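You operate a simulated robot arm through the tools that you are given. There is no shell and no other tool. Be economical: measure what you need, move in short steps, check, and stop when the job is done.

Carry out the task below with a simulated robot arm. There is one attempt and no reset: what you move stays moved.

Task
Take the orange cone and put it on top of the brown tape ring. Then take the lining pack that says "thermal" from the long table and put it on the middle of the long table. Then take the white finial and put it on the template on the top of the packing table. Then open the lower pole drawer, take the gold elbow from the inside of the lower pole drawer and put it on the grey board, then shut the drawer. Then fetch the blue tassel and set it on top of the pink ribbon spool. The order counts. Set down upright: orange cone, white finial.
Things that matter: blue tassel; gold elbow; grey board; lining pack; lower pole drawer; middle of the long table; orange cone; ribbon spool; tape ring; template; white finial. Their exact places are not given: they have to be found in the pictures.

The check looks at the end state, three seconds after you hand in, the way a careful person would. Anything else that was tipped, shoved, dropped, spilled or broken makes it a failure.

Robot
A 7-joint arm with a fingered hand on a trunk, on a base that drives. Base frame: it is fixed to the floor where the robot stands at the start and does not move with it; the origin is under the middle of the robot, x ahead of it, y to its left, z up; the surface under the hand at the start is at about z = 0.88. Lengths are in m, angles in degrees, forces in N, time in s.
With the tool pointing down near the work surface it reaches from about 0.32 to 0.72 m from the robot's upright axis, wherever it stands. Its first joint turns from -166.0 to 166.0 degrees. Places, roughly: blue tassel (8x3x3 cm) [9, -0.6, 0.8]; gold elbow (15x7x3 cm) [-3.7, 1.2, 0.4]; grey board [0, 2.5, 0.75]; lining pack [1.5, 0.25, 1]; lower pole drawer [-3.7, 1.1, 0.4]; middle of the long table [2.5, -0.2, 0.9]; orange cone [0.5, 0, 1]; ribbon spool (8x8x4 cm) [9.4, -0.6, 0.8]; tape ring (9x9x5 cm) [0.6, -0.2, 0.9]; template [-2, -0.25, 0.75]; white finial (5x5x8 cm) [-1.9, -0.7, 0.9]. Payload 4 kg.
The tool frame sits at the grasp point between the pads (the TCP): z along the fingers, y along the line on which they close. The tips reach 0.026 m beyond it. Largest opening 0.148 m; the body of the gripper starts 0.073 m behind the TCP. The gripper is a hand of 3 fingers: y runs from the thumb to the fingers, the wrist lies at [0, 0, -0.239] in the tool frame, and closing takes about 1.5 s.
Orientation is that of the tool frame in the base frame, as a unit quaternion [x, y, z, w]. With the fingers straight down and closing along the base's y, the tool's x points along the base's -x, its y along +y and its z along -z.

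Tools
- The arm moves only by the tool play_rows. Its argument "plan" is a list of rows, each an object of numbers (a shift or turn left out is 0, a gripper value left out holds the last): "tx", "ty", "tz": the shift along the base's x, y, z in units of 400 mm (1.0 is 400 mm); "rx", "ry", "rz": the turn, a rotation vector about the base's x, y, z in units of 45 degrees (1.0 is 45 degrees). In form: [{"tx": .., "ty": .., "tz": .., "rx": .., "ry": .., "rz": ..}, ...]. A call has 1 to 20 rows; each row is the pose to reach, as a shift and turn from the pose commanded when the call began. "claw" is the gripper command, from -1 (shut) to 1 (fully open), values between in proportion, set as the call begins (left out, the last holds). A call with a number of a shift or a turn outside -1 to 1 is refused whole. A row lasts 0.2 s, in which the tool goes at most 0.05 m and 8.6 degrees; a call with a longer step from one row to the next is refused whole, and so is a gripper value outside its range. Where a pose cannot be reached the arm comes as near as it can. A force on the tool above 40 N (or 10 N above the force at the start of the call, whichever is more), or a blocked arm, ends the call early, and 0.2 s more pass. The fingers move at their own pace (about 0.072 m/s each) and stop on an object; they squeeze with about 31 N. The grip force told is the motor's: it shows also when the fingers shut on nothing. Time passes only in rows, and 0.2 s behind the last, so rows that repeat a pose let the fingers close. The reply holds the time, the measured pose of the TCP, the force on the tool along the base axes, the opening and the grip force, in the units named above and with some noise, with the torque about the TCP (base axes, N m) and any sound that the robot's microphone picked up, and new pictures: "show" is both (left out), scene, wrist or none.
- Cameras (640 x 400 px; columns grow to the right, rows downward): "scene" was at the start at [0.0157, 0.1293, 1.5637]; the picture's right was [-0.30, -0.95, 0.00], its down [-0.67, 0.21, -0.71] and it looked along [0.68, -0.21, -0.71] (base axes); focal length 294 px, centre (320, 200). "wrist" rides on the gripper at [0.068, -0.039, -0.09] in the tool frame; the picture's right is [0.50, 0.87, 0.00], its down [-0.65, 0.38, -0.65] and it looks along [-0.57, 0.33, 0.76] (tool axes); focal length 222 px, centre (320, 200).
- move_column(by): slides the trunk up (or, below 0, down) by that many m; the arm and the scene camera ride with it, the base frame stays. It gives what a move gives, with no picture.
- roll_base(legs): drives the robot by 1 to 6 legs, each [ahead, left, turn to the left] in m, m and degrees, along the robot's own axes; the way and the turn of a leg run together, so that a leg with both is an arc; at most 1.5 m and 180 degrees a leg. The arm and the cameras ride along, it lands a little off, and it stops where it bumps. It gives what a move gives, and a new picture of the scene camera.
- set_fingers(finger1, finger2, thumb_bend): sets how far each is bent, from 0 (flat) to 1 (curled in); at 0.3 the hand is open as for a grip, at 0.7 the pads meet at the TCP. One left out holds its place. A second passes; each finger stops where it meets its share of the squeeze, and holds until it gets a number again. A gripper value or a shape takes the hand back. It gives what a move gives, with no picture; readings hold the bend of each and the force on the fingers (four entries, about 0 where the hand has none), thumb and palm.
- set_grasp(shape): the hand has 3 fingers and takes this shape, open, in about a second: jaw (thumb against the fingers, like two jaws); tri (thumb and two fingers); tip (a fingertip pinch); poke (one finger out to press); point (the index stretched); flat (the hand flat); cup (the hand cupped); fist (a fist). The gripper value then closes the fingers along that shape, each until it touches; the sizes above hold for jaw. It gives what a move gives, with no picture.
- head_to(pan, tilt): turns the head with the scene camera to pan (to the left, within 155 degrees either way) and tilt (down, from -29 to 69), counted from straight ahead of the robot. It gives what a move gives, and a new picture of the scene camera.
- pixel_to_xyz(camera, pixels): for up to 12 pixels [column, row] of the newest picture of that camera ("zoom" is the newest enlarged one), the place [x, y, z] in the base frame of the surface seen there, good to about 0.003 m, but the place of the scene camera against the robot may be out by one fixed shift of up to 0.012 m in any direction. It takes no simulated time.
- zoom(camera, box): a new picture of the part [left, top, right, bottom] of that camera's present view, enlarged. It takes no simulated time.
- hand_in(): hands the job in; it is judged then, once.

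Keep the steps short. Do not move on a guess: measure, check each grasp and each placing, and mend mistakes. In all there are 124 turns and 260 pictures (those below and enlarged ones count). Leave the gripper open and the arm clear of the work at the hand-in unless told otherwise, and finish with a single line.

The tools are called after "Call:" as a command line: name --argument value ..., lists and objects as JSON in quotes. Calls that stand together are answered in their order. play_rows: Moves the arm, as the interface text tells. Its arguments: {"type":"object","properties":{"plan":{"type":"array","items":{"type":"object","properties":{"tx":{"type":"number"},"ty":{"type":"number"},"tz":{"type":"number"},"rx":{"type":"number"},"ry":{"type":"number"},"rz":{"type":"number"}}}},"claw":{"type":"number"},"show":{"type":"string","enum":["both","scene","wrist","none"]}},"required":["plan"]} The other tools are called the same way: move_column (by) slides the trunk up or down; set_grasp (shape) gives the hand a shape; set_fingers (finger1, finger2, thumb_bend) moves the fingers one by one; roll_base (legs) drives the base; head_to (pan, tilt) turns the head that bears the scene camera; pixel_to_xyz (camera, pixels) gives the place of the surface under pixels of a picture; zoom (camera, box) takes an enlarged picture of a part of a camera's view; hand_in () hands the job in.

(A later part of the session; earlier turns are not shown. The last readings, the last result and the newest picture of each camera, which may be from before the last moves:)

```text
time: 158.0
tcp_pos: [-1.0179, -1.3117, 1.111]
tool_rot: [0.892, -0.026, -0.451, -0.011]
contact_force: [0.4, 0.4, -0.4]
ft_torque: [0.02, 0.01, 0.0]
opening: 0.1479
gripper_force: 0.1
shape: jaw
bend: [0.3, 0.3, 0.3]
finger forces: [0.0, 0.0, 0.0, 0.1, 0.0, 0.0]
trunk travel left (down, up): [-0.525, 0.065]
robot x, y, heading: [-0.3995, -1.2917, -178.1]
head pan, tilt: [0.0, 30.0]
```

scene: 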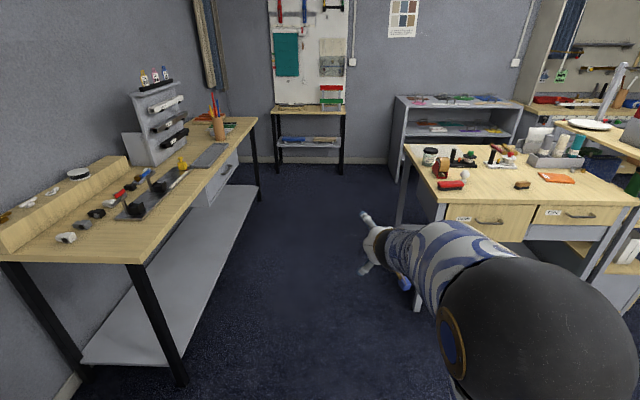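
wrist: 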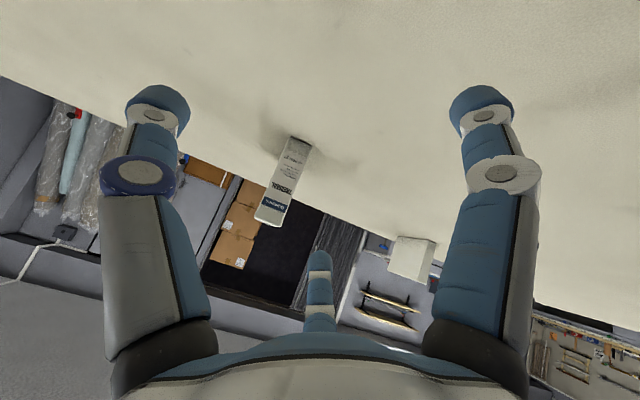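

The hand is now straight ahead in open space. I'll turn it down about -y, reaching out slightly.

Call:
play_rows --plan '[{"tx": -0.08}, {"tx": -0.16, "tz": -0.05}, {"tx": -0.16, "tz": -0.1, "ry": -0.12}, {"tx": -0.16, "tz": -0.15, "ry": -0.24}, {"tx": -0.16, "tz": -0.2, "ry": -0.36}, {"tx": -0.16, "tz": -0.25, "ry": -0.48}, {"tx": -0.16, "tz": -0.25, "ry": -0.6}, {"tx": -0.16, "tz": -0.25, "ry": -0.72}, {"tx": -0.16, "tz": -0.25, "ry": -0.84}, {"tx": -0.16, "tz": -0.25, "ry": -0.95}, {"tx": -0.16, "tz": -0.25, "ry": -0.95}]' --show "scene"

```text
time: 160.4
tcp_pos: [-1.0801, -1.313, 1.008]
tool_rot: [0.996, -0.021, -0.09, -0.019]
contact_force: [-0.4, -0.1, 0.2]
ft_torque: [0.01, 0.03, -0.02]
opening: 0.1479
gripper_force: 0.0
shape: jaw
bend: [0.3, 0.3, 0.3]
finger forces: [0.0, 0.0, 0.0, 0.1, 0.0, 0.0]
out of reach, approached as far as the arm can: row 1, 3
trunk travel left (down, up): [-0.525, 0.065]
robot x, y, heading: [-0.4028, -1.287, -178.1]
head pan, tilt: [0.0, 30.0]
```

scene: 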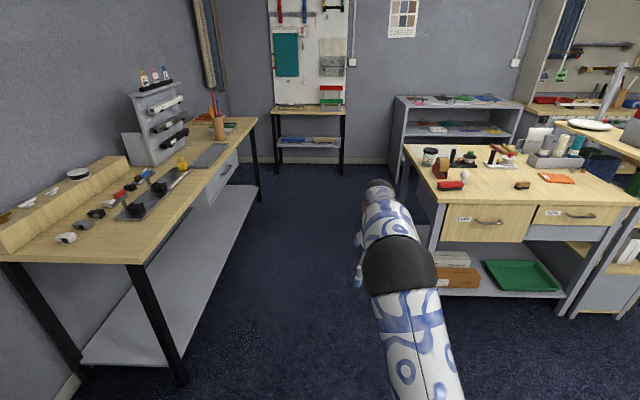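

That worked (10° left). I'll finish levelling and draw the arm in, and meanwhile zoom in on the packing table.

Call:
play_rows --plan '[{"ry": -0.12, "tz": 0.05}, {"ry": -0.23, "tz": 0.1}, {"ry": -0.23, "tx": 0.1, "tz": 0.15}, {"ry": -0.23, "tx": 0.2, "tz": 0.2}, {"ry": -0.23, "tx": 0.3, "tz": 0.25}, {"ry": -0.23, "tx": 0.4, "tz": 0.3}, {"ry": -0.23, "tx": 0.5, "tz": 0.35}, {"ry": -0.23, "tx": 0.6, "tz": 0.4}, {"ry": -0.23, "tx": 0.6, "tz": 0.4}]' --show "scene"

Call:
zoom --camera "scene" --box '[400, 130, 640, 230]'

Call:
pixel_to_xyz --camera "scene" --pixels '[[466, 178], [429, 157], [556, 178], [500, 160], [440, 200], [625, 200], [410, 150], [520, 187], [450, 187], [420, 185]]'

```text
time: 162.4
tcp_pos: [-0.8396, -1.3123, 1.1683]
tool_rot: [1.0, -0.019, 0.0, -0.023]
contact_force: [0.3, 0.6, -0.4]
ft_torque: [0.02, 0.0, 0.04]
opening: 0.1481
gripper_force: 0.0
shape: jaw
bend: [0.3, 0.3, 0.3]
finger forces: [0.0, 0.0, 0.0, 0.1, 0.0, 0.0]
trunk travel left (down, up): [-0.525, 0.065]
robot x, y, heading: [-0.4041, -1.2899, -178.1]
head pan, tilt: [0.0, 30.0]
```

scene: 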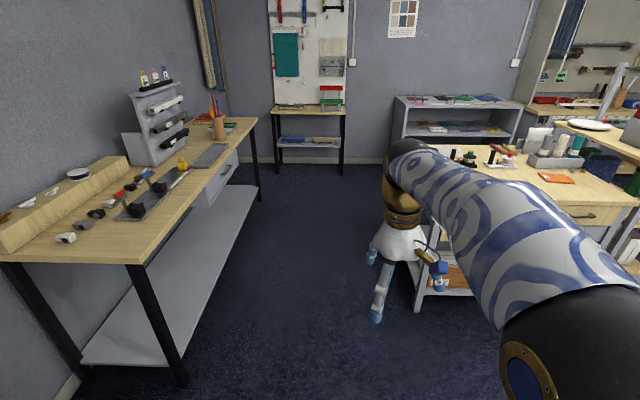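

```text
2.67 times, centred on (520, 180) of scene
```

zoom: 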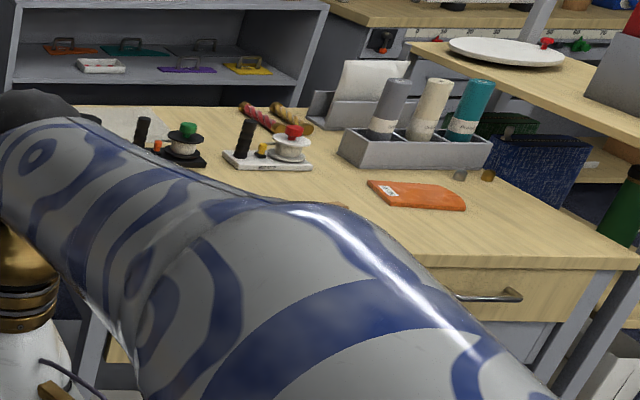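

```text
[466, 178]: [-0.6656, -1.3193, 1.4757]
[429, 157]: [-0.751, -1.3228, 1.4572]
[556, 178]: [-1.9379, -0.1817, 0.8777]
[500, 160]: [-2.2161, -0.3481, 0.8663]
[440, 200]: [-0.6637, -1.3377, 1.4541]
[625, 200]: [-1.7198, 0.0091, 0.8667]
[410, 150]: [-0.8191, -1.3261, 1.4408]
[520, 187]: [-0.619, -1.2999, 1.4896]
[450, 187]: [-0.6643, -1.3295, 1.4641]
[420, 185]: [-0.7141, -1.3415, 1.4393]
```

The packing table's front edge is at x≈-1.72. I'll drive up to face it.

Call:
roll_base --legs '[[0, -0.8, -1.9], [0.78, 0, 0]]'

Call:
head_to --pan 20 --tilt 45

```text
time: 170.5
tcp_pos: [-1.6297, -0.4958, 1.1683]
tool_rot: [0.999, -0.033, 0.0, -0.022]
contact_force: [-0.5, 0.2, -0.6]
ft_torque: [0.04, 0.0, -0.01]
opening: 0.1479
gripper_force: 0.1
shape: jaw
bend: [0.3, 0.3, 0.3]
finger forces: [0.0, 0.0, 0.0, 0.0, 0.0, 0.0]
trunk travel left (down, up): [-0.525, 0.065]
robot x, y, heading: [-1.1877, -0.4834, -179.6]
head pan, tilt: [0.0, 30.0]
```

scene: 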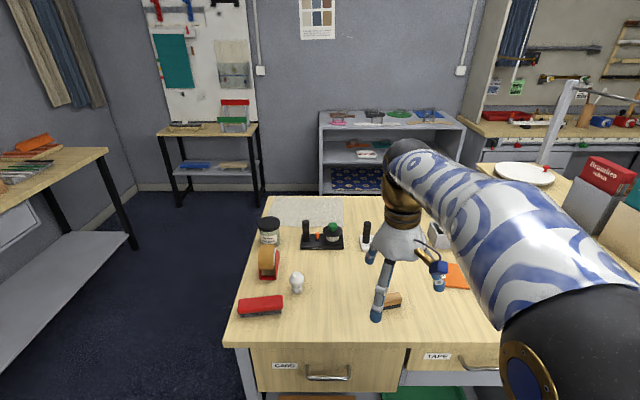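

```text
time: 171.3
tcp_pos: [-1.6293, -0.4945, 1.1674]
tool_rot: [0.999, -0.033, -0.001, -0.023]
contact_force: [0.5, -0.7, 0.4]
ft_torque: [0.01, 0.01, 0.03]
opening: 0.1483
gripper_force: 0.1
shape: jaw
bend: [0.3, 0.3, 0.3]
finger forces: [0.0, 0.0, 0.1, 0.1, 0.0, 0.0]
trunk travel left (down, up): [-0.525, 0.065]
robot x, y, heading: [-1.1903, -0.4833, -180.1]
head pan, tilt: [20.0, 45.0]
```

scene: 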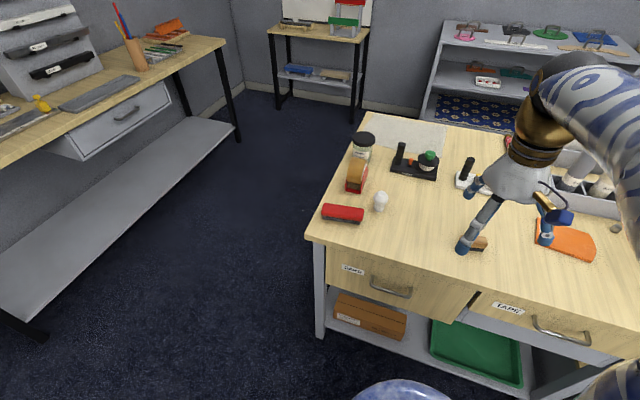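

The white finial is at (381,202). I need to tell the template apart: a pale sheet at (405,135) or something hidden under the hand. I'll measure and zoom.

Call:
zoom --camera "scene" --box '[310, 100, 510, 260]'

Call:
zoom --camera "scene" --box '[460, 170, 640, 290]'

Call:
pixel_to_xyz --camera "scene" --pixels '[[381, 195], [381, 209], [343, 215], [360, 180], [405, 135], [565, 240], [480, 245], [310, 237], [372, 115], [410, 165], [440, 150]]'

```text
2.50 times, centred on (410, 180) of scene
```

zoom: 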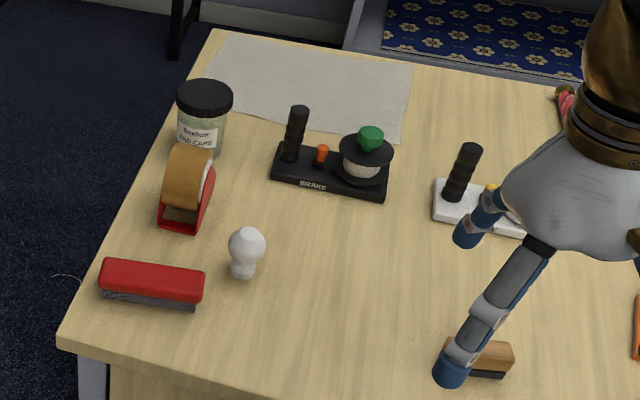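

```text
3.33 times, centred on (550, 230) of scene
```

zoom: 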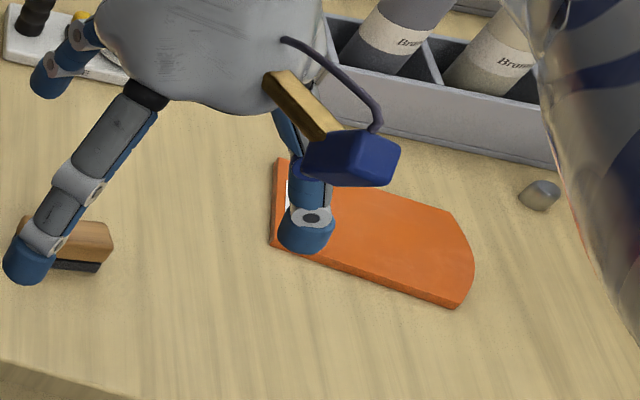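

```text
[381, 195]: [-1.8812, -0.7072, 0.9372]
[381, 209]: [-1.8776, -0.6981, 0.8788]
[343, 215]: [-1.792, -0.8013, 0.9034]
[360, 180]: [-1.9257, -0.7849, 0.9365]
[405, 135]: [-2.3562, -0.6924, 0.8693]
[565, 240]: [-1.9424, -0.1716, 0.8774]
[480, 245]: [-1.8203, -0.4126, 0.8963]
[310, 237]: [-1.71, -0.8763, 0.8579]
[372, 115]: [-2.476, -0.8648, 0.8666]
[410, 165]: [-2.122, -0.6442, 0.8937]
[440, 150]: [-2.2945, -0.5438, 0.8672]
```

The orange template is at (-1.94, -0.17), matching the rough place. The finial is at about (-1.885, -0.70), between stapler and tape dispenser. It's slightly out of reach, so I'll drive 0.13 ahead and 0.12 left.

Call:
roll_base --legs '[[0.13, 0.12, 0]]'

Call:
head_to --pan 10 --tilt 50

```text
time: 172.8
tcp_pos: [-1.7555, -0.6151, 1.1678]
tool_rot: [0.999, -0.033, -0.001, -0.022]
contact_force: [0.5, 0.2, 0.0]
ft_torque: [0.05, -0.01, 0.01]
opening: 0.148
gripper_force: 0.1
shape: jaw
bend: [0.3, 0.3, 0.3]
finger forces: [0.1, 0.0, 0.1, 0.0, 0.0, 0.0]
trunk travel left (down, up): [-0.525, 0.065]
robot x, y, heading: [-1.3172, -0.5965, -179.6]
head pan, tilt: [20.0, 45.0]
```

scene: 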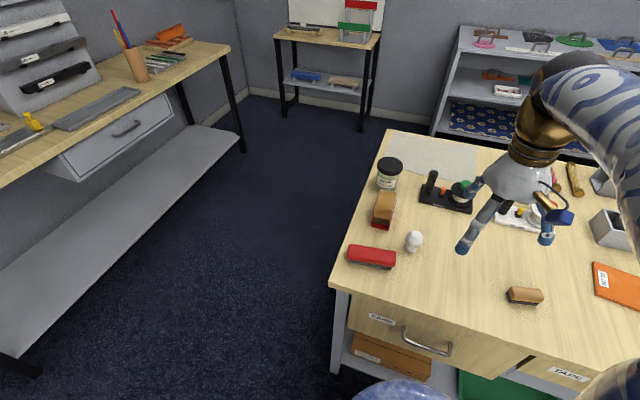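

```text
time: 173.5
tcp_pos: [-1.7547, -0.6143, 1.1678]
tool_rot: [0.999, -0.033, 0.0, -0.021]
contact_force: [0.0, 0.2, 0.1]
ft_torque: [-0.02, 0.03, 0.04]
opening: 0.1479
gripper_force: 0.0
shape: jaw
bend: [0.3, 0.3, 0.3]
finger forces: [0.1, 0.0, 0.0, 0.1, 0.0, 0.0]
trunk travel left (down, up): [-0.525, 0.065]
robot x, y, heading: [-1.3132, -0.601, -179.7]
head pan, tilt: [10.0, 50.0]
```

scene: 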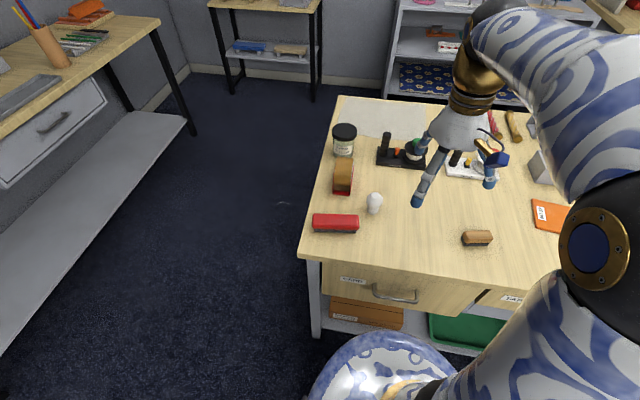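

Hovering over the finial with the hand yawed -30° and the fingers partly closed, to pass between its neighbours.

Call:
play_rows --plan '[{"tx": -0.065, "ty": -0.043, "tz": -0.018, "rz": -0.134}, {"tx": -0.13, "ty": -0.086, "tz": -0.036, "rz": -0.268}, {"tx": -0.195, "ty": -0.129, "tz": -0.054, "rz": -0.4}, {"tx": -0.26, "ty": -0.172, "tz": -0.072, "rz": -0.534}, {"tx": -0.325, "ty": -0.215, "tz": -0.09, "rz": -0.667}, {"tx": -0.325, "ty": -0.215, "tz": -0.09, "rz": -0.667}]' --claw 0.3

Call:
zoom --camera "wrist" --box '[180, 0, 460, 175]'

```text
time: 174.9
tcp_pos: [-1.8864, -0.7028, 1.1311]
tool_rot: [0.957, -0.291, 0.006, -0.021]
contact_force: [0.3, -0.3, -0.4]
ft_torque: [0.01, -0.02, 0.0]
opening: 0.0966
gripper_force: 0.1
shape: jaw
bend: [0.3, 0.3, 0.7]
finger forces: [0.1, 0.0, 0.0, 0.0, 0.1, 0.0]
trunk travel left (down, up): [-0.525, 0.065]
robot x, y, heading: [-1.3161, -0.6048, -179.4]
head pan, tilt: [10.0, 50.0]
```

scene: 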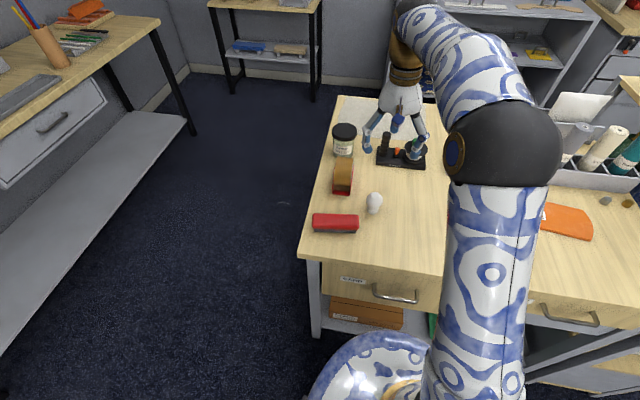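
wrist: 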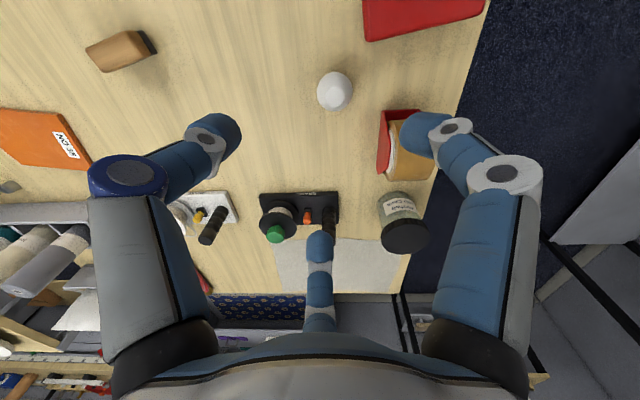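

```text
2.29 times, centred on (320, 88) of wrist
```

zoom: 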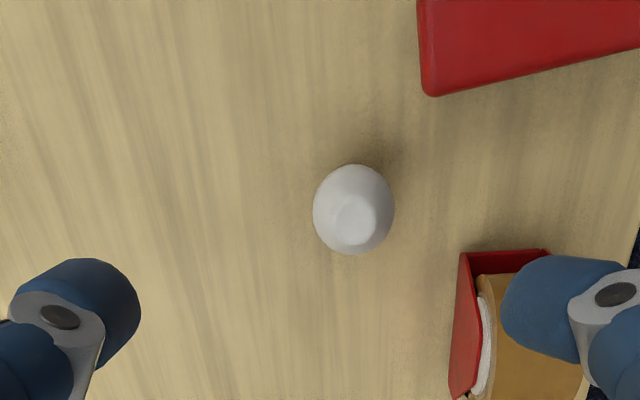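

The partial claw value bent the fingers unevenly, so I'll set them evenly by hand. I'll measure the finial and its neighbours with the wrist camera.

Call:
pixel_to_xyz --camera "wrist" --pixels '[[335, 93], [319, 92], [352, 92], [335, 74], [335, 109], [280, 92], [390, 120], [382, 165], [368, 35], [420, 115]]'

Call:
set_fingers --finger1 0.45 --finger2 0.45 --thumb_bend 0.45

```text
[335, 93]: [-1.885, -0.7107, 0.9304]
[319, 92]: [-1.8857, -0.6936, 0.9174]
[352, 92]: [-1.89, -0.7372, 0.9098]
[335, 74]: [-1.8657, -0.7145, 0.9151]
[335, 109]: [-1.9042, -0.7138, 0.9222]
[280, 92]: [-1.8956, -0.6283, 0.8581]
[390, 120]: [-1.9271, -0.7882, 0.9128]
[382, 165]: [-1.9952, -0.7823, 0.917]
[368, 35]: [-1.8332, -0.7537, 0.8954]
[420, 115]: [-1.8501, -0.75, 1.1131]
```

```text
time: 175.9
tcp_pos: [-1.8876, -0.7012, 1.1316]
tool_rot: [0.957, -0.29, 0.005, -0.022]
contact_force: [0.1, -0.6, -0.4]
ft_torque: [-0.02, -0.01, -0.01]
opening: 0.0788
gripper_force: 0.0
shape: fingers
bend: [0.45, 0.45, 0.45]
finger forces: [0.0, 0.0, 0.0, 0.0, 0.0, 0.1]
trunk travel left (down, up): [-0.525, 0.065]
robot x, y, heading: [-1.3172, -0.6031, -179.6]
head pan, tilt: [10.0, 50.0]
```

Finial centre is about (-1.886, -0.714), top 0.935, table 0.858. I'll turn another -14° and go down to z≈0.908.

Call:
play_rows --plan '[{"tx": 0.004, "ty": -0.032, "rz": -0.15}, {"tx": 0.004, "ty": -0.032, "rz": -0.31, "tz": -0.06}, {"tx": 0.004, "ty": -0.032, "rz": -0.31, "tz": -0.18}, {"tx": 0.004, "ty": -0.032, "rz": -0.31, "tz": -0.3}, {"tx": 0.004, "ty": -0.032, "rz": -0.31, "tz": -0.3}]'

Call:
zoom --camera "wrist" --box '[120, 0, 520, 250]'

```text
time: 177.1
tcp_pos: [-1.8816, -0.713, 1.0111]
tool_rot: [0.914, -0.404, 0.008, -0.02]
contact_force: [0.6, -0.4, -0.7]
ft_torque: [0.0, 0.01, -0.02]
opening: 0.0788
gripper_force: 0.0
shape: fingers
bend: [0.45, 0.45, 0.45]
finger forces: [0.0, 0.1, 0.1, 0.0, 0.0, 0.1]
trunk travel left (down, up): [-0.525, 0.065]
robot x, y, heading: [-1.3153, -0.6056, -179.4]
head pan, tilt: [10.0, 50.0]
```

scene: 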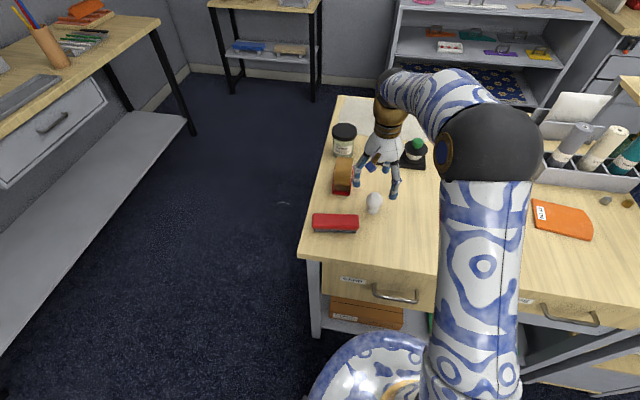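
wrist: 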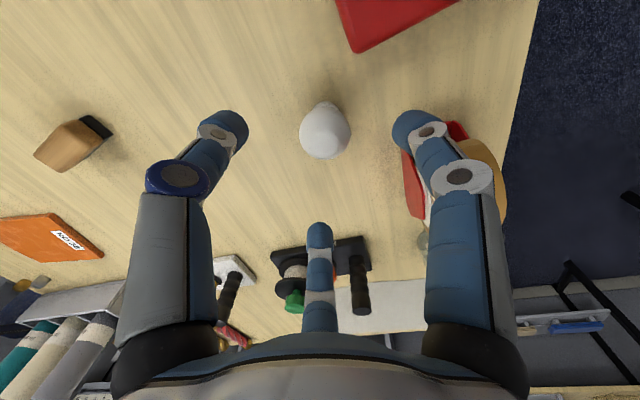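

```text
1.60 times, centred on (320, 125) of wrist
```

zoom: 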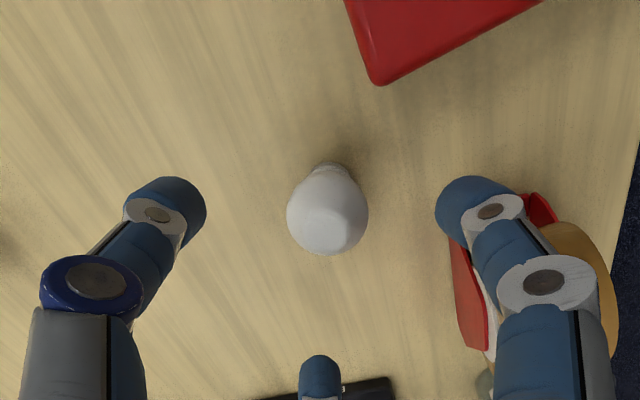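

Alignment is good and the right finger passes between stapler and dispenser. Going down the last 10 cm.

Call:
play_rows --plan '[{"tx": -0.01, "tz": -0.08}, {"tx": -0.01, "tz": -0.15}, {"tx": -0.01, "tz": -0.21}, {"tx": -0.01, "tz": -0.2575}, {"tx": -0.01, "tz": -0.2575}]'

Call:
zoom --camera "scene" --box '[300, 120, 440, 240]'

```text
time: 178.3
tcp_pos: [-1.8888, -0.7143, 0.9104]
tool_rot: [0.914, -0.404, 0.008, -0.02]
contact_force: [0.5, -0.3, 1.1]
ft_torque: [0.02, 0.0, 0.0]
opening: 0.0788
gripper_force: 0.1
shape: fingers
bend: [0.45, 0.45, 0.45]
finger forces: [0.0, 0.0, 0.0, 0.1, 0.1, 0.1]
trunk travel left (down, up): [-0.525, 0.065]
robot x, y, heading: [-1.3192, -0.604, -179.6]
head pan, tilt: [10.0, 50.0]
```

scene: 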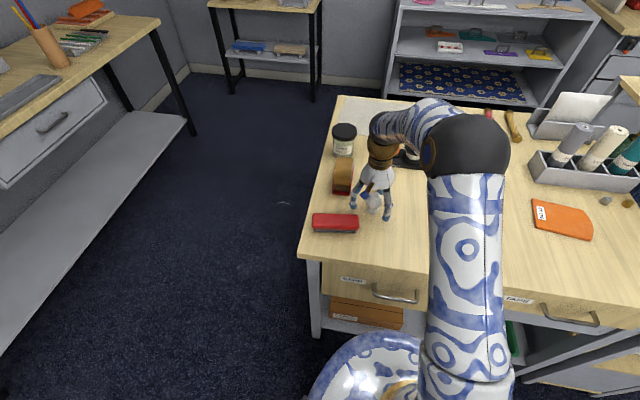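
wrist: 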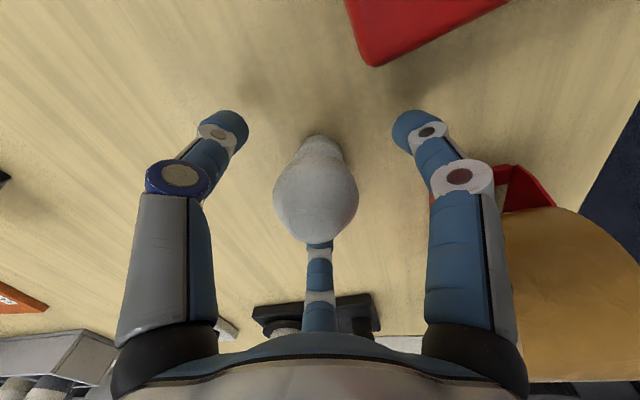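

```text
3.33 times, centred on (370, 180) of scene
```

zoom: 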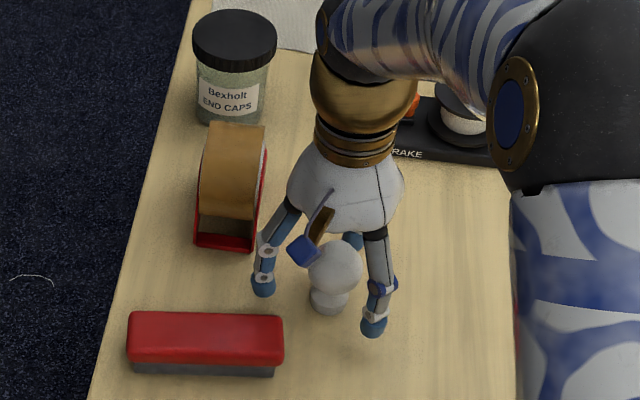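

All three fingers are around the finial. I'll close them evenly.

Call:
set_fingers --finger1 0.85 --finger2 0.85 --thumb_bend 0.85

Call:
play_rows --plan '[{}, {}]'

```text
time: 179.3
tcp_pos: [-1.8894, -0.7138, 0.9105]
tool_rot: [0.914, -0.405, 0.007, -0.021]
contact_force: [0.2, -0.3, -1.5]
ft_torque: [0.02, -0.01, 0.0]
opening: 0.0094
gripper_force: 23.0
shape: fingers
bend: [0.61, 0.57, 0.74]
finger forces: [14.5, 13.7, 0.0, 0.0, 18.1, 0.0]
trunk travel left (down, up): [-0.525, 0.065]
robot x, y, heading: [-1.3182, -0.6018, -179.6]
head pan, tilt: [10.0, 50.0]
```

```text
time: 179.9
tcp_pos: [-1.8898, -0.7147, 0.9107]
tool_rot: [0.914, -0.405, 0.008, -0.02]
contact_force: [0.3, -0.5, -1.0]
ft_torque: [0.01, 0.01, -0.01]
opening: 0.0094
gripper_force: 23.1
shape: fingers
bend: [0.61, 0.57, 0.74]
finger forces: [14.4, 13.8, 0.0, 0.0, 18.1, 0.0]
trunk travel left (down, up): [-0.525, 0.065]
robot x, y, heading: [-1.3156, -0.6005, -179.5]
head pan, tilt: [10.0, 50.0]
```

scene: 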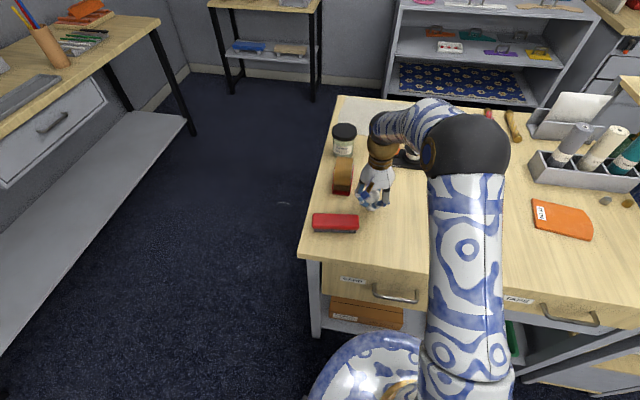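
wrist: 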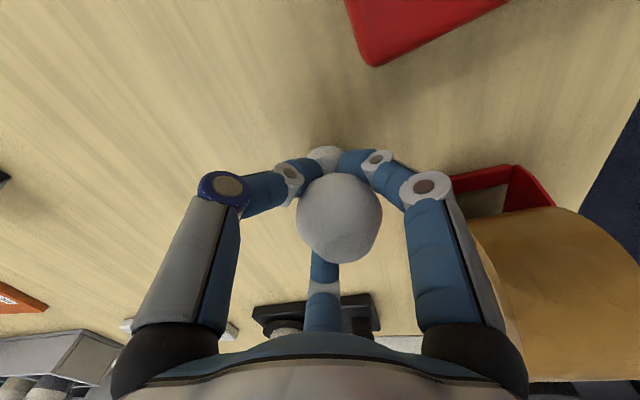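

The fingers wrap the finial's neck. I'll lift 12 cm and check how it hangs.

Call:
play_rows --plan '[{"tz": 0.04}, {"tz": 0.12}, {"tz": 0.22}, {"tz": 0.32}, {"tz": 0.4}, {"tz": 0.4}]'

Call:
zoom --camera "scene" --box '[340, 120, 460, 220]'

Call:
zoom --camera "wrist" --box '[200, 80, 440, 280]'

Call:
zoom --camera "scene" --box '[480, 160, 640, 260]'

Call:
pixel_to_xyz --camera "scene" --pixels '[[534, 202], [584, 209], [531, 227], [588, 240], [562, 222], [540, 213]]'

```text
time: 181.3
tcp_pos: [-1.8885, -0.7141, 1.0682]
tool_rot: [0.914, -0.405, 0.008, -0.02]
contact_force: [0.4, -0.7, -0.5]
ft_torque: [-0.01, -0.02, 0.02]
opening: 0.0093
gripper_force: 23.2
shape: fingers
bend: [0.61, 0.57, 0.74]
finger forces: [14.1, 13.9, 0.1, 0.0, 18.8, 0.0]
trunk travel left (down, up): [-0.525, 0.065]
robot x, y, heading: [-1.3173, -0.6008, -179.5]
head pan, tilt: [10.0, 50.0]
```

scene: 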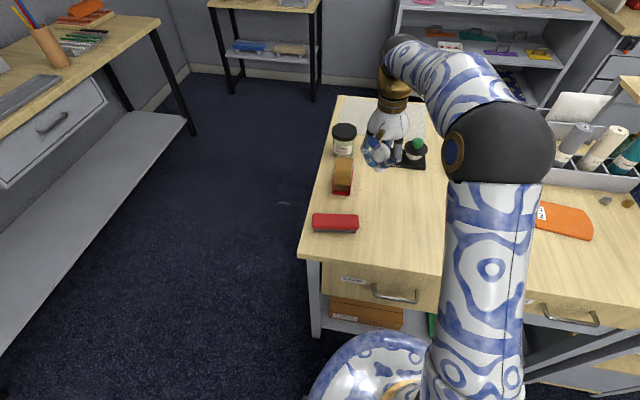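
wrist: 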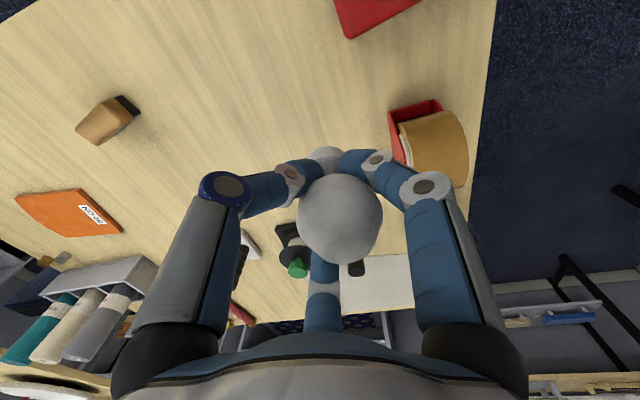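

```text
4.00 times, centred on (400, 170) of scene
```

zoom: 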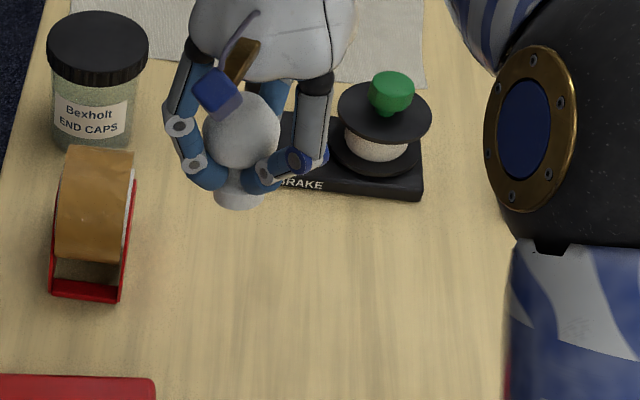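

```text
2.00 times, centred on (320, 180) of wrist
```

zoom: 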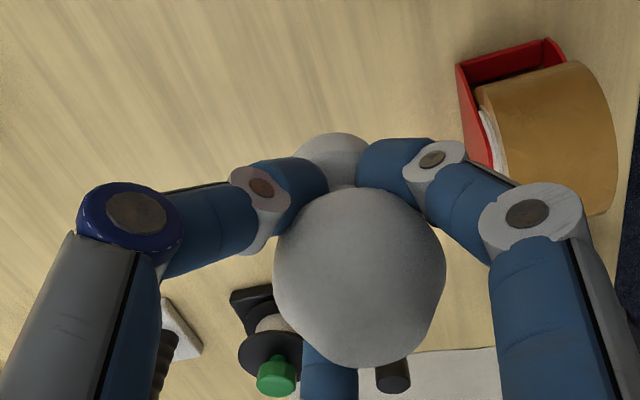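

```text
4.00 times, centred on (560, 210) of scene
```

zoom: 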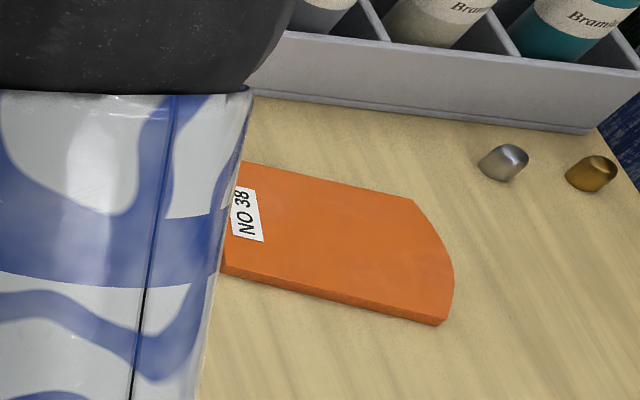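

```text
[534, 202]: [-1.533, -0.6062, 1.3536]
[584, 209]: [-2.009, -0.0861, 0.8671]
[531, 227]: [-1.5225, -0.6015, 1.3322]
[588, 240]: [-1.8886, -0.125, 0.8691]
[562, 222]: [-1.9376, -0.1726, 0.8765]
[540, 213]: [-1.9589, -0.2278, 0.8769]
```

The finial is held nearly upright. The template ("NO 38", orange) is centred near (-1.945, -0.175). I'll drive sideways 0.40 m toward it with the hand high.

Call:
roll_base --legs '[[0, -0.4, 0]]'

Call:
play_rows --plan '[{}]' --show "wrist"

Call:
pixel_to_xyz --camera "wrist" --pixels '[[190, 70], [230, 70], [260, 60], [200, 120]]'

```text
time: 183.8
tcp_pos: [-1.8896, -0.3084, 1.0689]
tool_rot: [0.912, -0.41, 0.008, -0.021]
contact_force: [0.6, -0.1, -0.2]
ft_torque: [0.01, -0.04, -0.03]
opening: 0.009
gripper_force: 24.0
shape: fingers
bend: [0.61, 0.57, 0.74]
finger forces: [14.2, 13.9, 0.0, 0.1, 18.8, 0.0]
trunk travel left (down, up): [-0.525, 0.065]
robot x, y, heading: [-1.315, -0.204, 179.2]
head pan, tilt: [10.0, 50.0]
```

scene: 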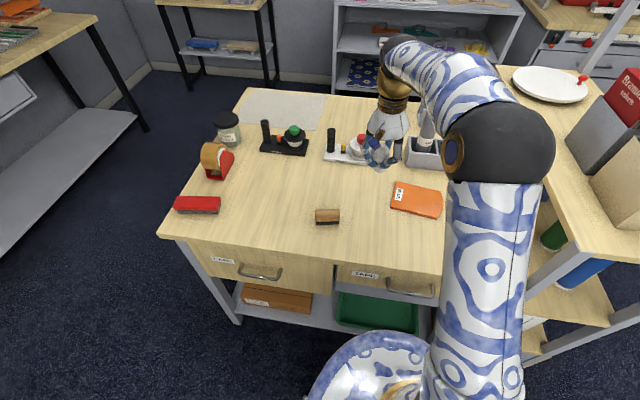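

```text
time: 184.2
tcp_pos: [-1.8895, -0.3086, 1.0692]
tool_rot: [0.912, -0.41, 0.008, -0.02]
contact_force: [-0.4, -0.4, -1.4]
ft_torque: [0.01, -0.01, 0.02]
opening: 0.009
gripper_force: 23.0
shape: fingers
bend: [0.61, 0.57, 0.74]
finger forces: [14.2, 13.9, 0.0, 0.0, 18.9, 0.1]
trunk travel left (down, up): [-0.525, 0.065]
robot x, y, heading: [-1.317, -0.2043, 179.7]
head pan, tilt: [10.0, 50.0]
```

wrist: 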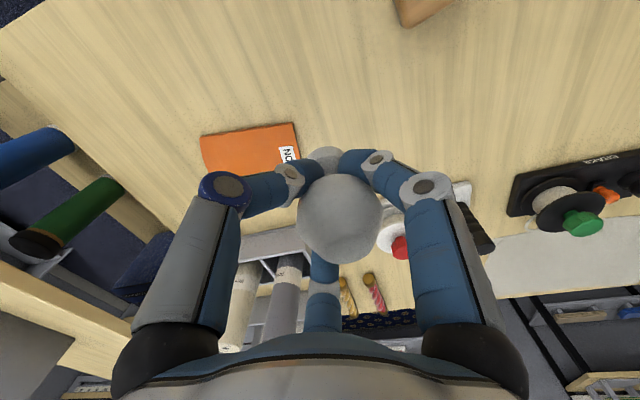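

```text
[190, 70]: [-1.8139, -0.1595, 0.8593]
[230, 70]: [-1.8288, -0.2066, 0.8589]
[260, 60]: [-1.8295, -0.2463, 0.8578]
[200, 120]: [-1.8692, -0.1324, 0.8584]
```

I'll measure the template's corners in the wrist and scene pictures.

Call:
pixel_to_xyz --camera "wrist" --pixels '[[203, 140], [295, 127], [300, 150], [240, 140], [270, 155], [240, 165], [280, 140], [210, 165]]'

Call:
pixel_to_xyz --camera "scene" --pixels '[[396, 184], [441, 192], [392, 207], [438, 216], [416, 200], [425, 205]]'

```text
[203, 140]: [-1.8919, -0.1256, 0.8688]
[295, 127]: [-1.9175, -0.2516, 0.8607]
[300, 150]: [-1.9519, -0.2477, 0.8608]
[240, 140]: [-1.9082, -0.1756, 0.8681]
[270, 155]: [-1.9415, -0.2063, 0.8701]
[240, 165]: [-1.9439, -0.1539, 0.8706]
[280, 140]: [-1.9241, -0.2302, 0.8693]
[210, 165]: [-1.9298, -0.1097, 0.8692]
```

```text
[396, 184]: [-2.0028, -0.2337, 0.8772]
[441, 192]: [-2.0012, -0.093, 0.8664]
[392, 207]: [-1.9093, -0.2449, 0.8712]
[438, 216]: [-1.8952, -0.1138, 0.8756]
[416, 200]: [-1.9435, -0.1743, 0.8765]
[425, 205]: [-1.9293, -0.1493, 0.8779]
```

Template: x -1.90…-2.00, y -0.245…-0.09, top z 0.870. I'll check the spool tray behind it, then hover above the template.

Call:
pixel_to_xyz --camera "scene" --pixels '[[430, 165], [437, 157], [428, 118], [415, 165], [440, 150]]'

Call:
play_rows --plan '[{"tx": -0.04, "ty": 0.09}, {"tx": -0.08, "ty": 0.18}, {"tx": -0.11, "ty": 0.27}, {"tx": -0.13, "ty": 0.34}, {"tx": -0.13, "ty": 0.34, "tz": -0.1}, {"tx": -0.13, "ty": 0.34, "tz": -0.2}, {"tx": -0.13, "ty": 0.34, "tz": -0.2}]'

Call:
zoom --camera "scene" --box '[340, 110, 480, 230]'

```text
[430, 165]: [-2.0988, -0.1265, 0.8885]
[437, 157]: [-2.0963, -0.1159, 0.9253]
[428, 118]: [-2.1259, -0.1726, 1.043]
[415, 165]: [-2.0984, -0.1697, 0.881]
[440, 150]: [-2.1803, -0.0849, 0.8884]
```

```text
time: 185.8
tcp_pos: [-1.9421, -0.1712, 0.9885]
tool_rot: [0.912, -0.41, 0.008, -0.02]
contact_force: [0.3, -0.3, -1.0]
ft_torque: [0.0, -0.01, 0.0]
opening: 0.0087
gripper_force: 23.2
shape: fingers
bend: [0.61, 0.57, 0.75]
finger forces: [13.9, 14.0, 0.0, 0.0, 18.9, 0.0]
trunk travel left (down, up): [-0.525, 0.065]
robot x, y, heading: [-1.3179, -0.2044, 179.4]
head pan, tilt: [10.0, 50.0]
```

scene: 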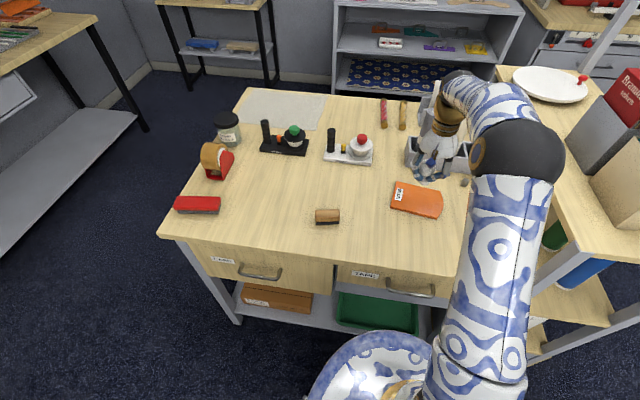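
wrist: 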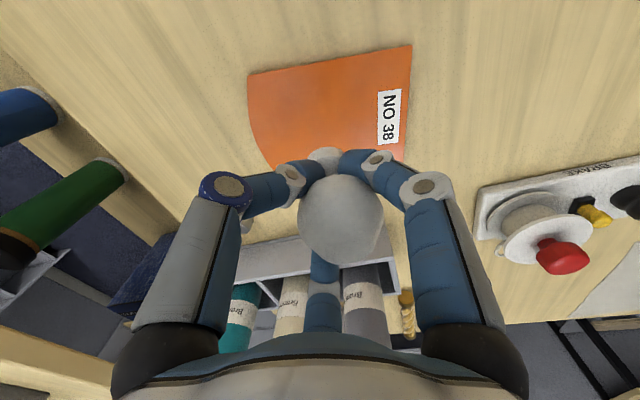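

```text
3.33 times, centred on (410, 170) of scene
```

zoom: 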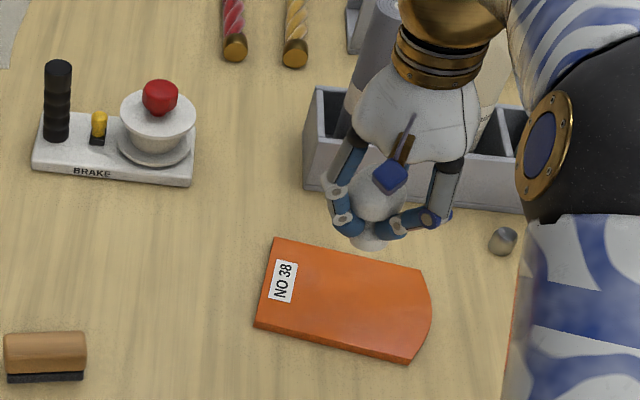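

The TCP is over the template's middle and clear of the tray (front at x -2.098). I'll lower slowly to contact, around z=0.921.

Call:
play_rows --plan '[{"tz": -0.06}, {"tz": -0.11}, {"tz": -0.14}, {"tz": -0.155}, {"tz": -0.163}, {"tz": -0.17}, {"tz": -0.175}, {"tz": -0.175}]'

Call:
zoom --camera "scene" --box '[340, 110, 480, 230]'

Call:
zoom --camera "wrist" --box '[200, 20, 440, 220]'

```text
time: 187.6
tcp_pos: [-1.9399, -0.1713, 0.9181]
tool_rot: [0.912, -0.41, 0.007, -0.02]
contact_force: [0.5, -0.2, -0.6]
ft_torque: [0.05, -0.01, 0.03]
opening: 0.0083
gripper_force: 24.1
shape: fingers
bend: [0.61, 0.57, 0.75]
finger forces: [13.7, 14.0, 0.0, 0.0, 19.1, 0.1]
trunk travel left (down, up): [-0.525, 0.065]
robot x, y, heading: [-1.3183, -0.2024, 179.8]
head pan, tilt: [10.0, 50.0]
```

scene: 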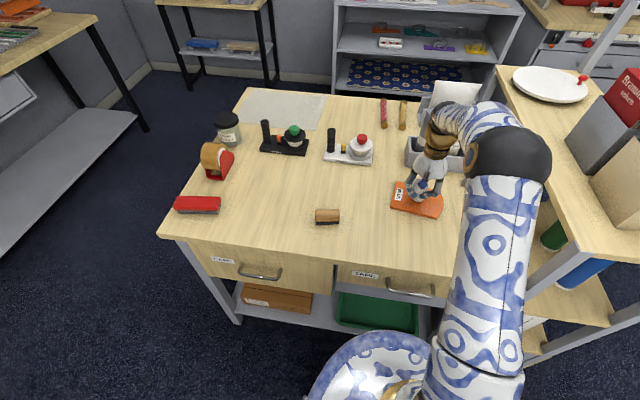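
wrist: 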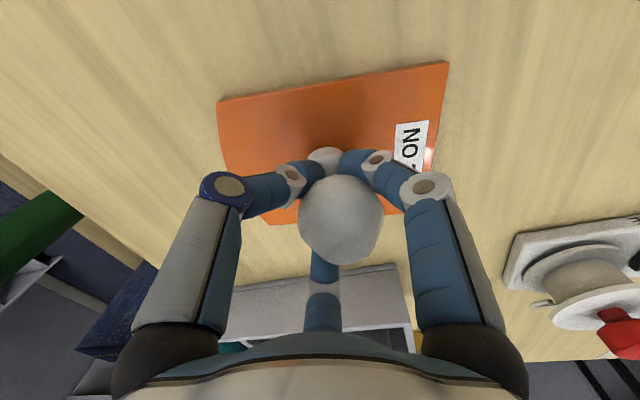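

```text
3.33 times, centred on (410, 170) of scene
```

zoom: 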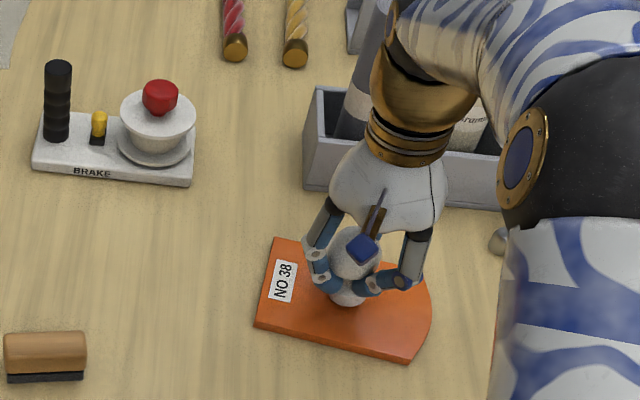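

```text
2.00 times, centred on (320, 120) of wrist
```

zoom: 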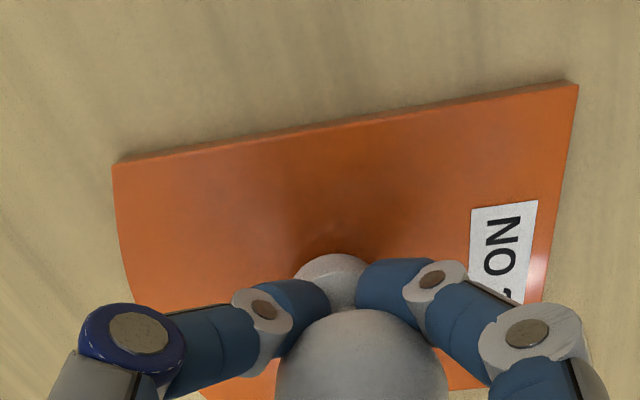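

No contact force yet. I'll lower in small steps.

Call:
play_rows --plan '[{"tz": -0.005}, {"tz": -0.01}, {"tz": -0.015}, {"tz": -0.02}, {"tz": -0.02}]' --show "none"

```text
time: 188.8
tcp_pos: [-1.9403, -0.1715, 0.9132]
tool_rot: [0.912, -0.41, 0.006, -0.019]
contact_force: [2.5, 4.0, 23.8]
ft_torque: [-0.18, 0.33, -0.02]
opening: 0.0077
gripper_force: 29.7
shape: fingers
bend: [0.6, 0.56, 0.75]
finger forces: [16.3, 17.3, 0.0, 0.1, 25.6, 0.1]
trunk travel left (down, up): [-0.525, 0.065]
robot x, y, heading: [-1.3144, -0.2051, 179.6]
head pan, tilt: [10.0, 50.0]
```

Contact at 0.913 (24 N). I'll ease up 2 mm and open evenly.

Call:
play_rows --plan '[{"tz": 0.004}, {"tz": 0.004}]' --show "none"

Call:
set_fingers --finger1 0.35 --finger2 0.35 --thumb_bend 0.35

Call:
play_rows --plan '[{}, {}]'

Call:
zoom --camera "scene" --box '[340, 110, 480, 230]'

```text
time: 189.4
tcp_pos: [-1.9403, -0.1729, 0.9142]
tool_rot: [0.912, -0.41, 0.008, -0.02]
contact_force: [0.9, 3.0, 17.5]
ft_torque: [-0.09, 0.36, 0.0]
opening: 0.0079
gripper_force: 27.8
shape: fingers
bend: [0.6, 0.56, 0.75]
finger forces: [15.0, 17.1, 0.0, 0.0, 23.1, 0.0]
trunk travel left (down, up): [-0.525, 0.065]
robot x, y, heading: [-1.316, -0.2032, 179.9]
head pan, tilt: [10.0, 50.0]
```

```text
time: 190.4
tcp_pos: [-1.9415, -0.1723, 0.9124]
tool_rot: [0.912, -0.411, 0.008, -0.02]
contact_force: [0.8, 0.4, -0.4]
ft_torque: [0.03, 0.02, -0.05]
opening: 0.1109
gripper_force: 0.1
shape: fingers
bend: [0.35, 0.35, 0.35]
finger forces: [0.0, 0.1, 0.0, 0.1, 0.0, 0.1]
trunk travel left (down, up): [-0.525, 0.065]
robot x, y, heading: [-1.3127, -0.2027, 179.7]
head pan, tilt: [10.0, 50.0]
```

```text
time: 191.0
tcp_pos: [-1.9412, -0.1724, 0.9118]
tool_rot: [0.912, -0.409, 0.008, -0.021]
contact_force: [-0.1, -0.5, -0.1]
ft_torque: [0.01, 0.01, -0.02]
opening: 0.1108
gripper_force: 0.1
shape: fingers
bend: [0.35, 0.35, 0.35]
finger forces: [0.1, 0.1, 0.1, 0.0, 0.1, 0.0]
trunk travel left (down, up): [-0.525, 0.065]
robot x, y, heading: [-1.32, -0.1997, 179.7]
head pan, tilt: [10.0, 50.0]
```

scene: 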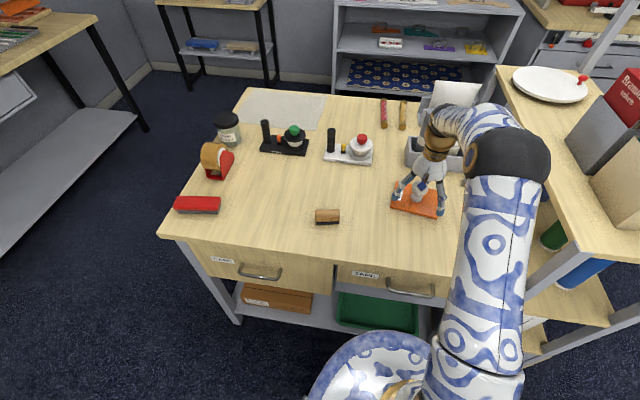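
wrist: 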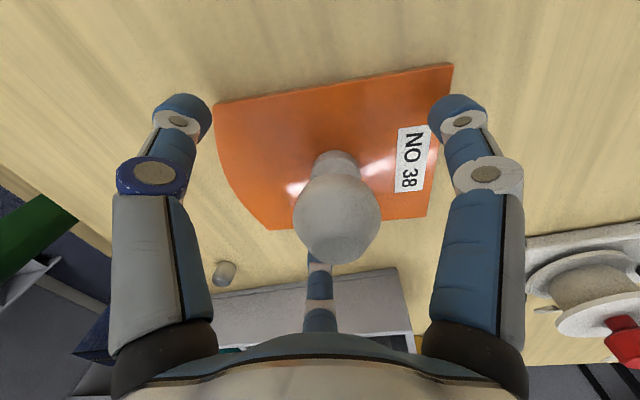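

```text
3.33 times, centred on (410, 170) of scene
```

zoom: 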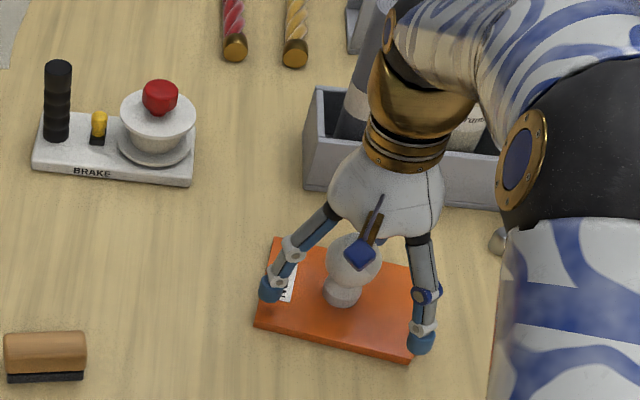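

The finial stands free and upright on the template. I'll raise straight up.

Call:
play_rows --plan '[{"tz": 0.1}, {"tz": 0.2}, {"tz": 0.3}, {"tz": 0.4}, {"tz": 0.5}, {"tz": 0.6}, {"tz": 0.65}, {"tz": 0.65}]'

Call:
zoom --camera "scene" --box '[340, 110, 480, 230]'

```text
time: 192.8
tcp_pos: [-1.9403, -0.1733, 1.175]
tool_rot: [0.912, -0.41, 0.008, -0.02]
contact_force: [0.3, -0.3, 0.3]
ft_torque: [0.01, 0.0, 0.01]
opening: 0.1109
gripper_force: 0.0
shape: fingers
bend: [0.35, 0.35, 0.35]
finger forces: [0.0, 0.0, 0.0, 0.1, 0.0, 0.1]
trunk travel left (down, up): [-0.525, 0.065]
robot x, y, heading: [-1.3199, -0.2045, 180.0]
head pan, tilt: [10.0, 50.0]
```

scene: 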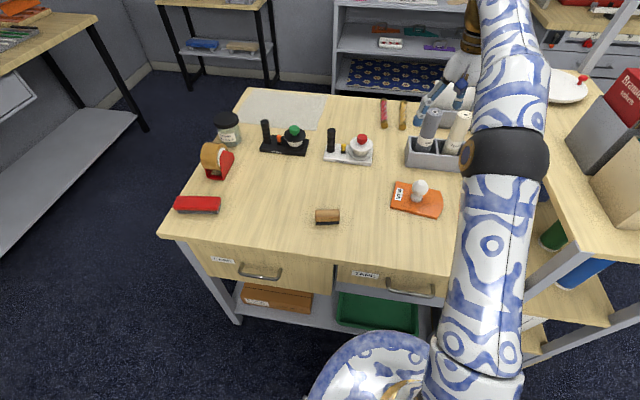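
wrist: 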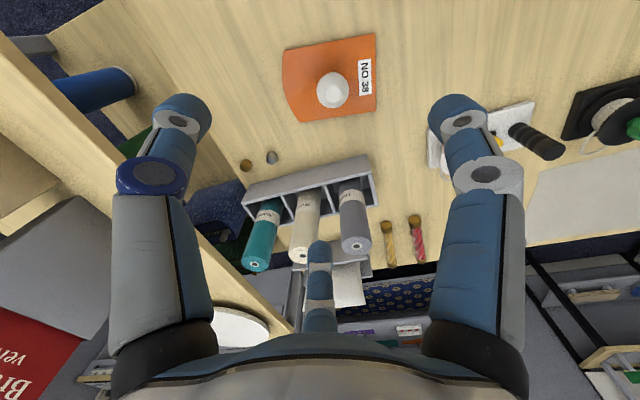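

```text
3.33 times, centred on (410, 170) of scene
```

zoom: 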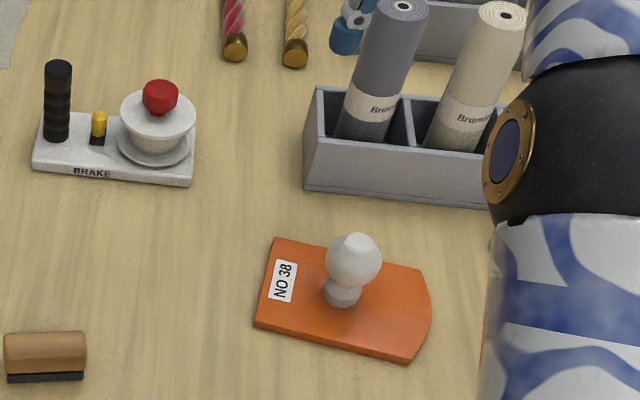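

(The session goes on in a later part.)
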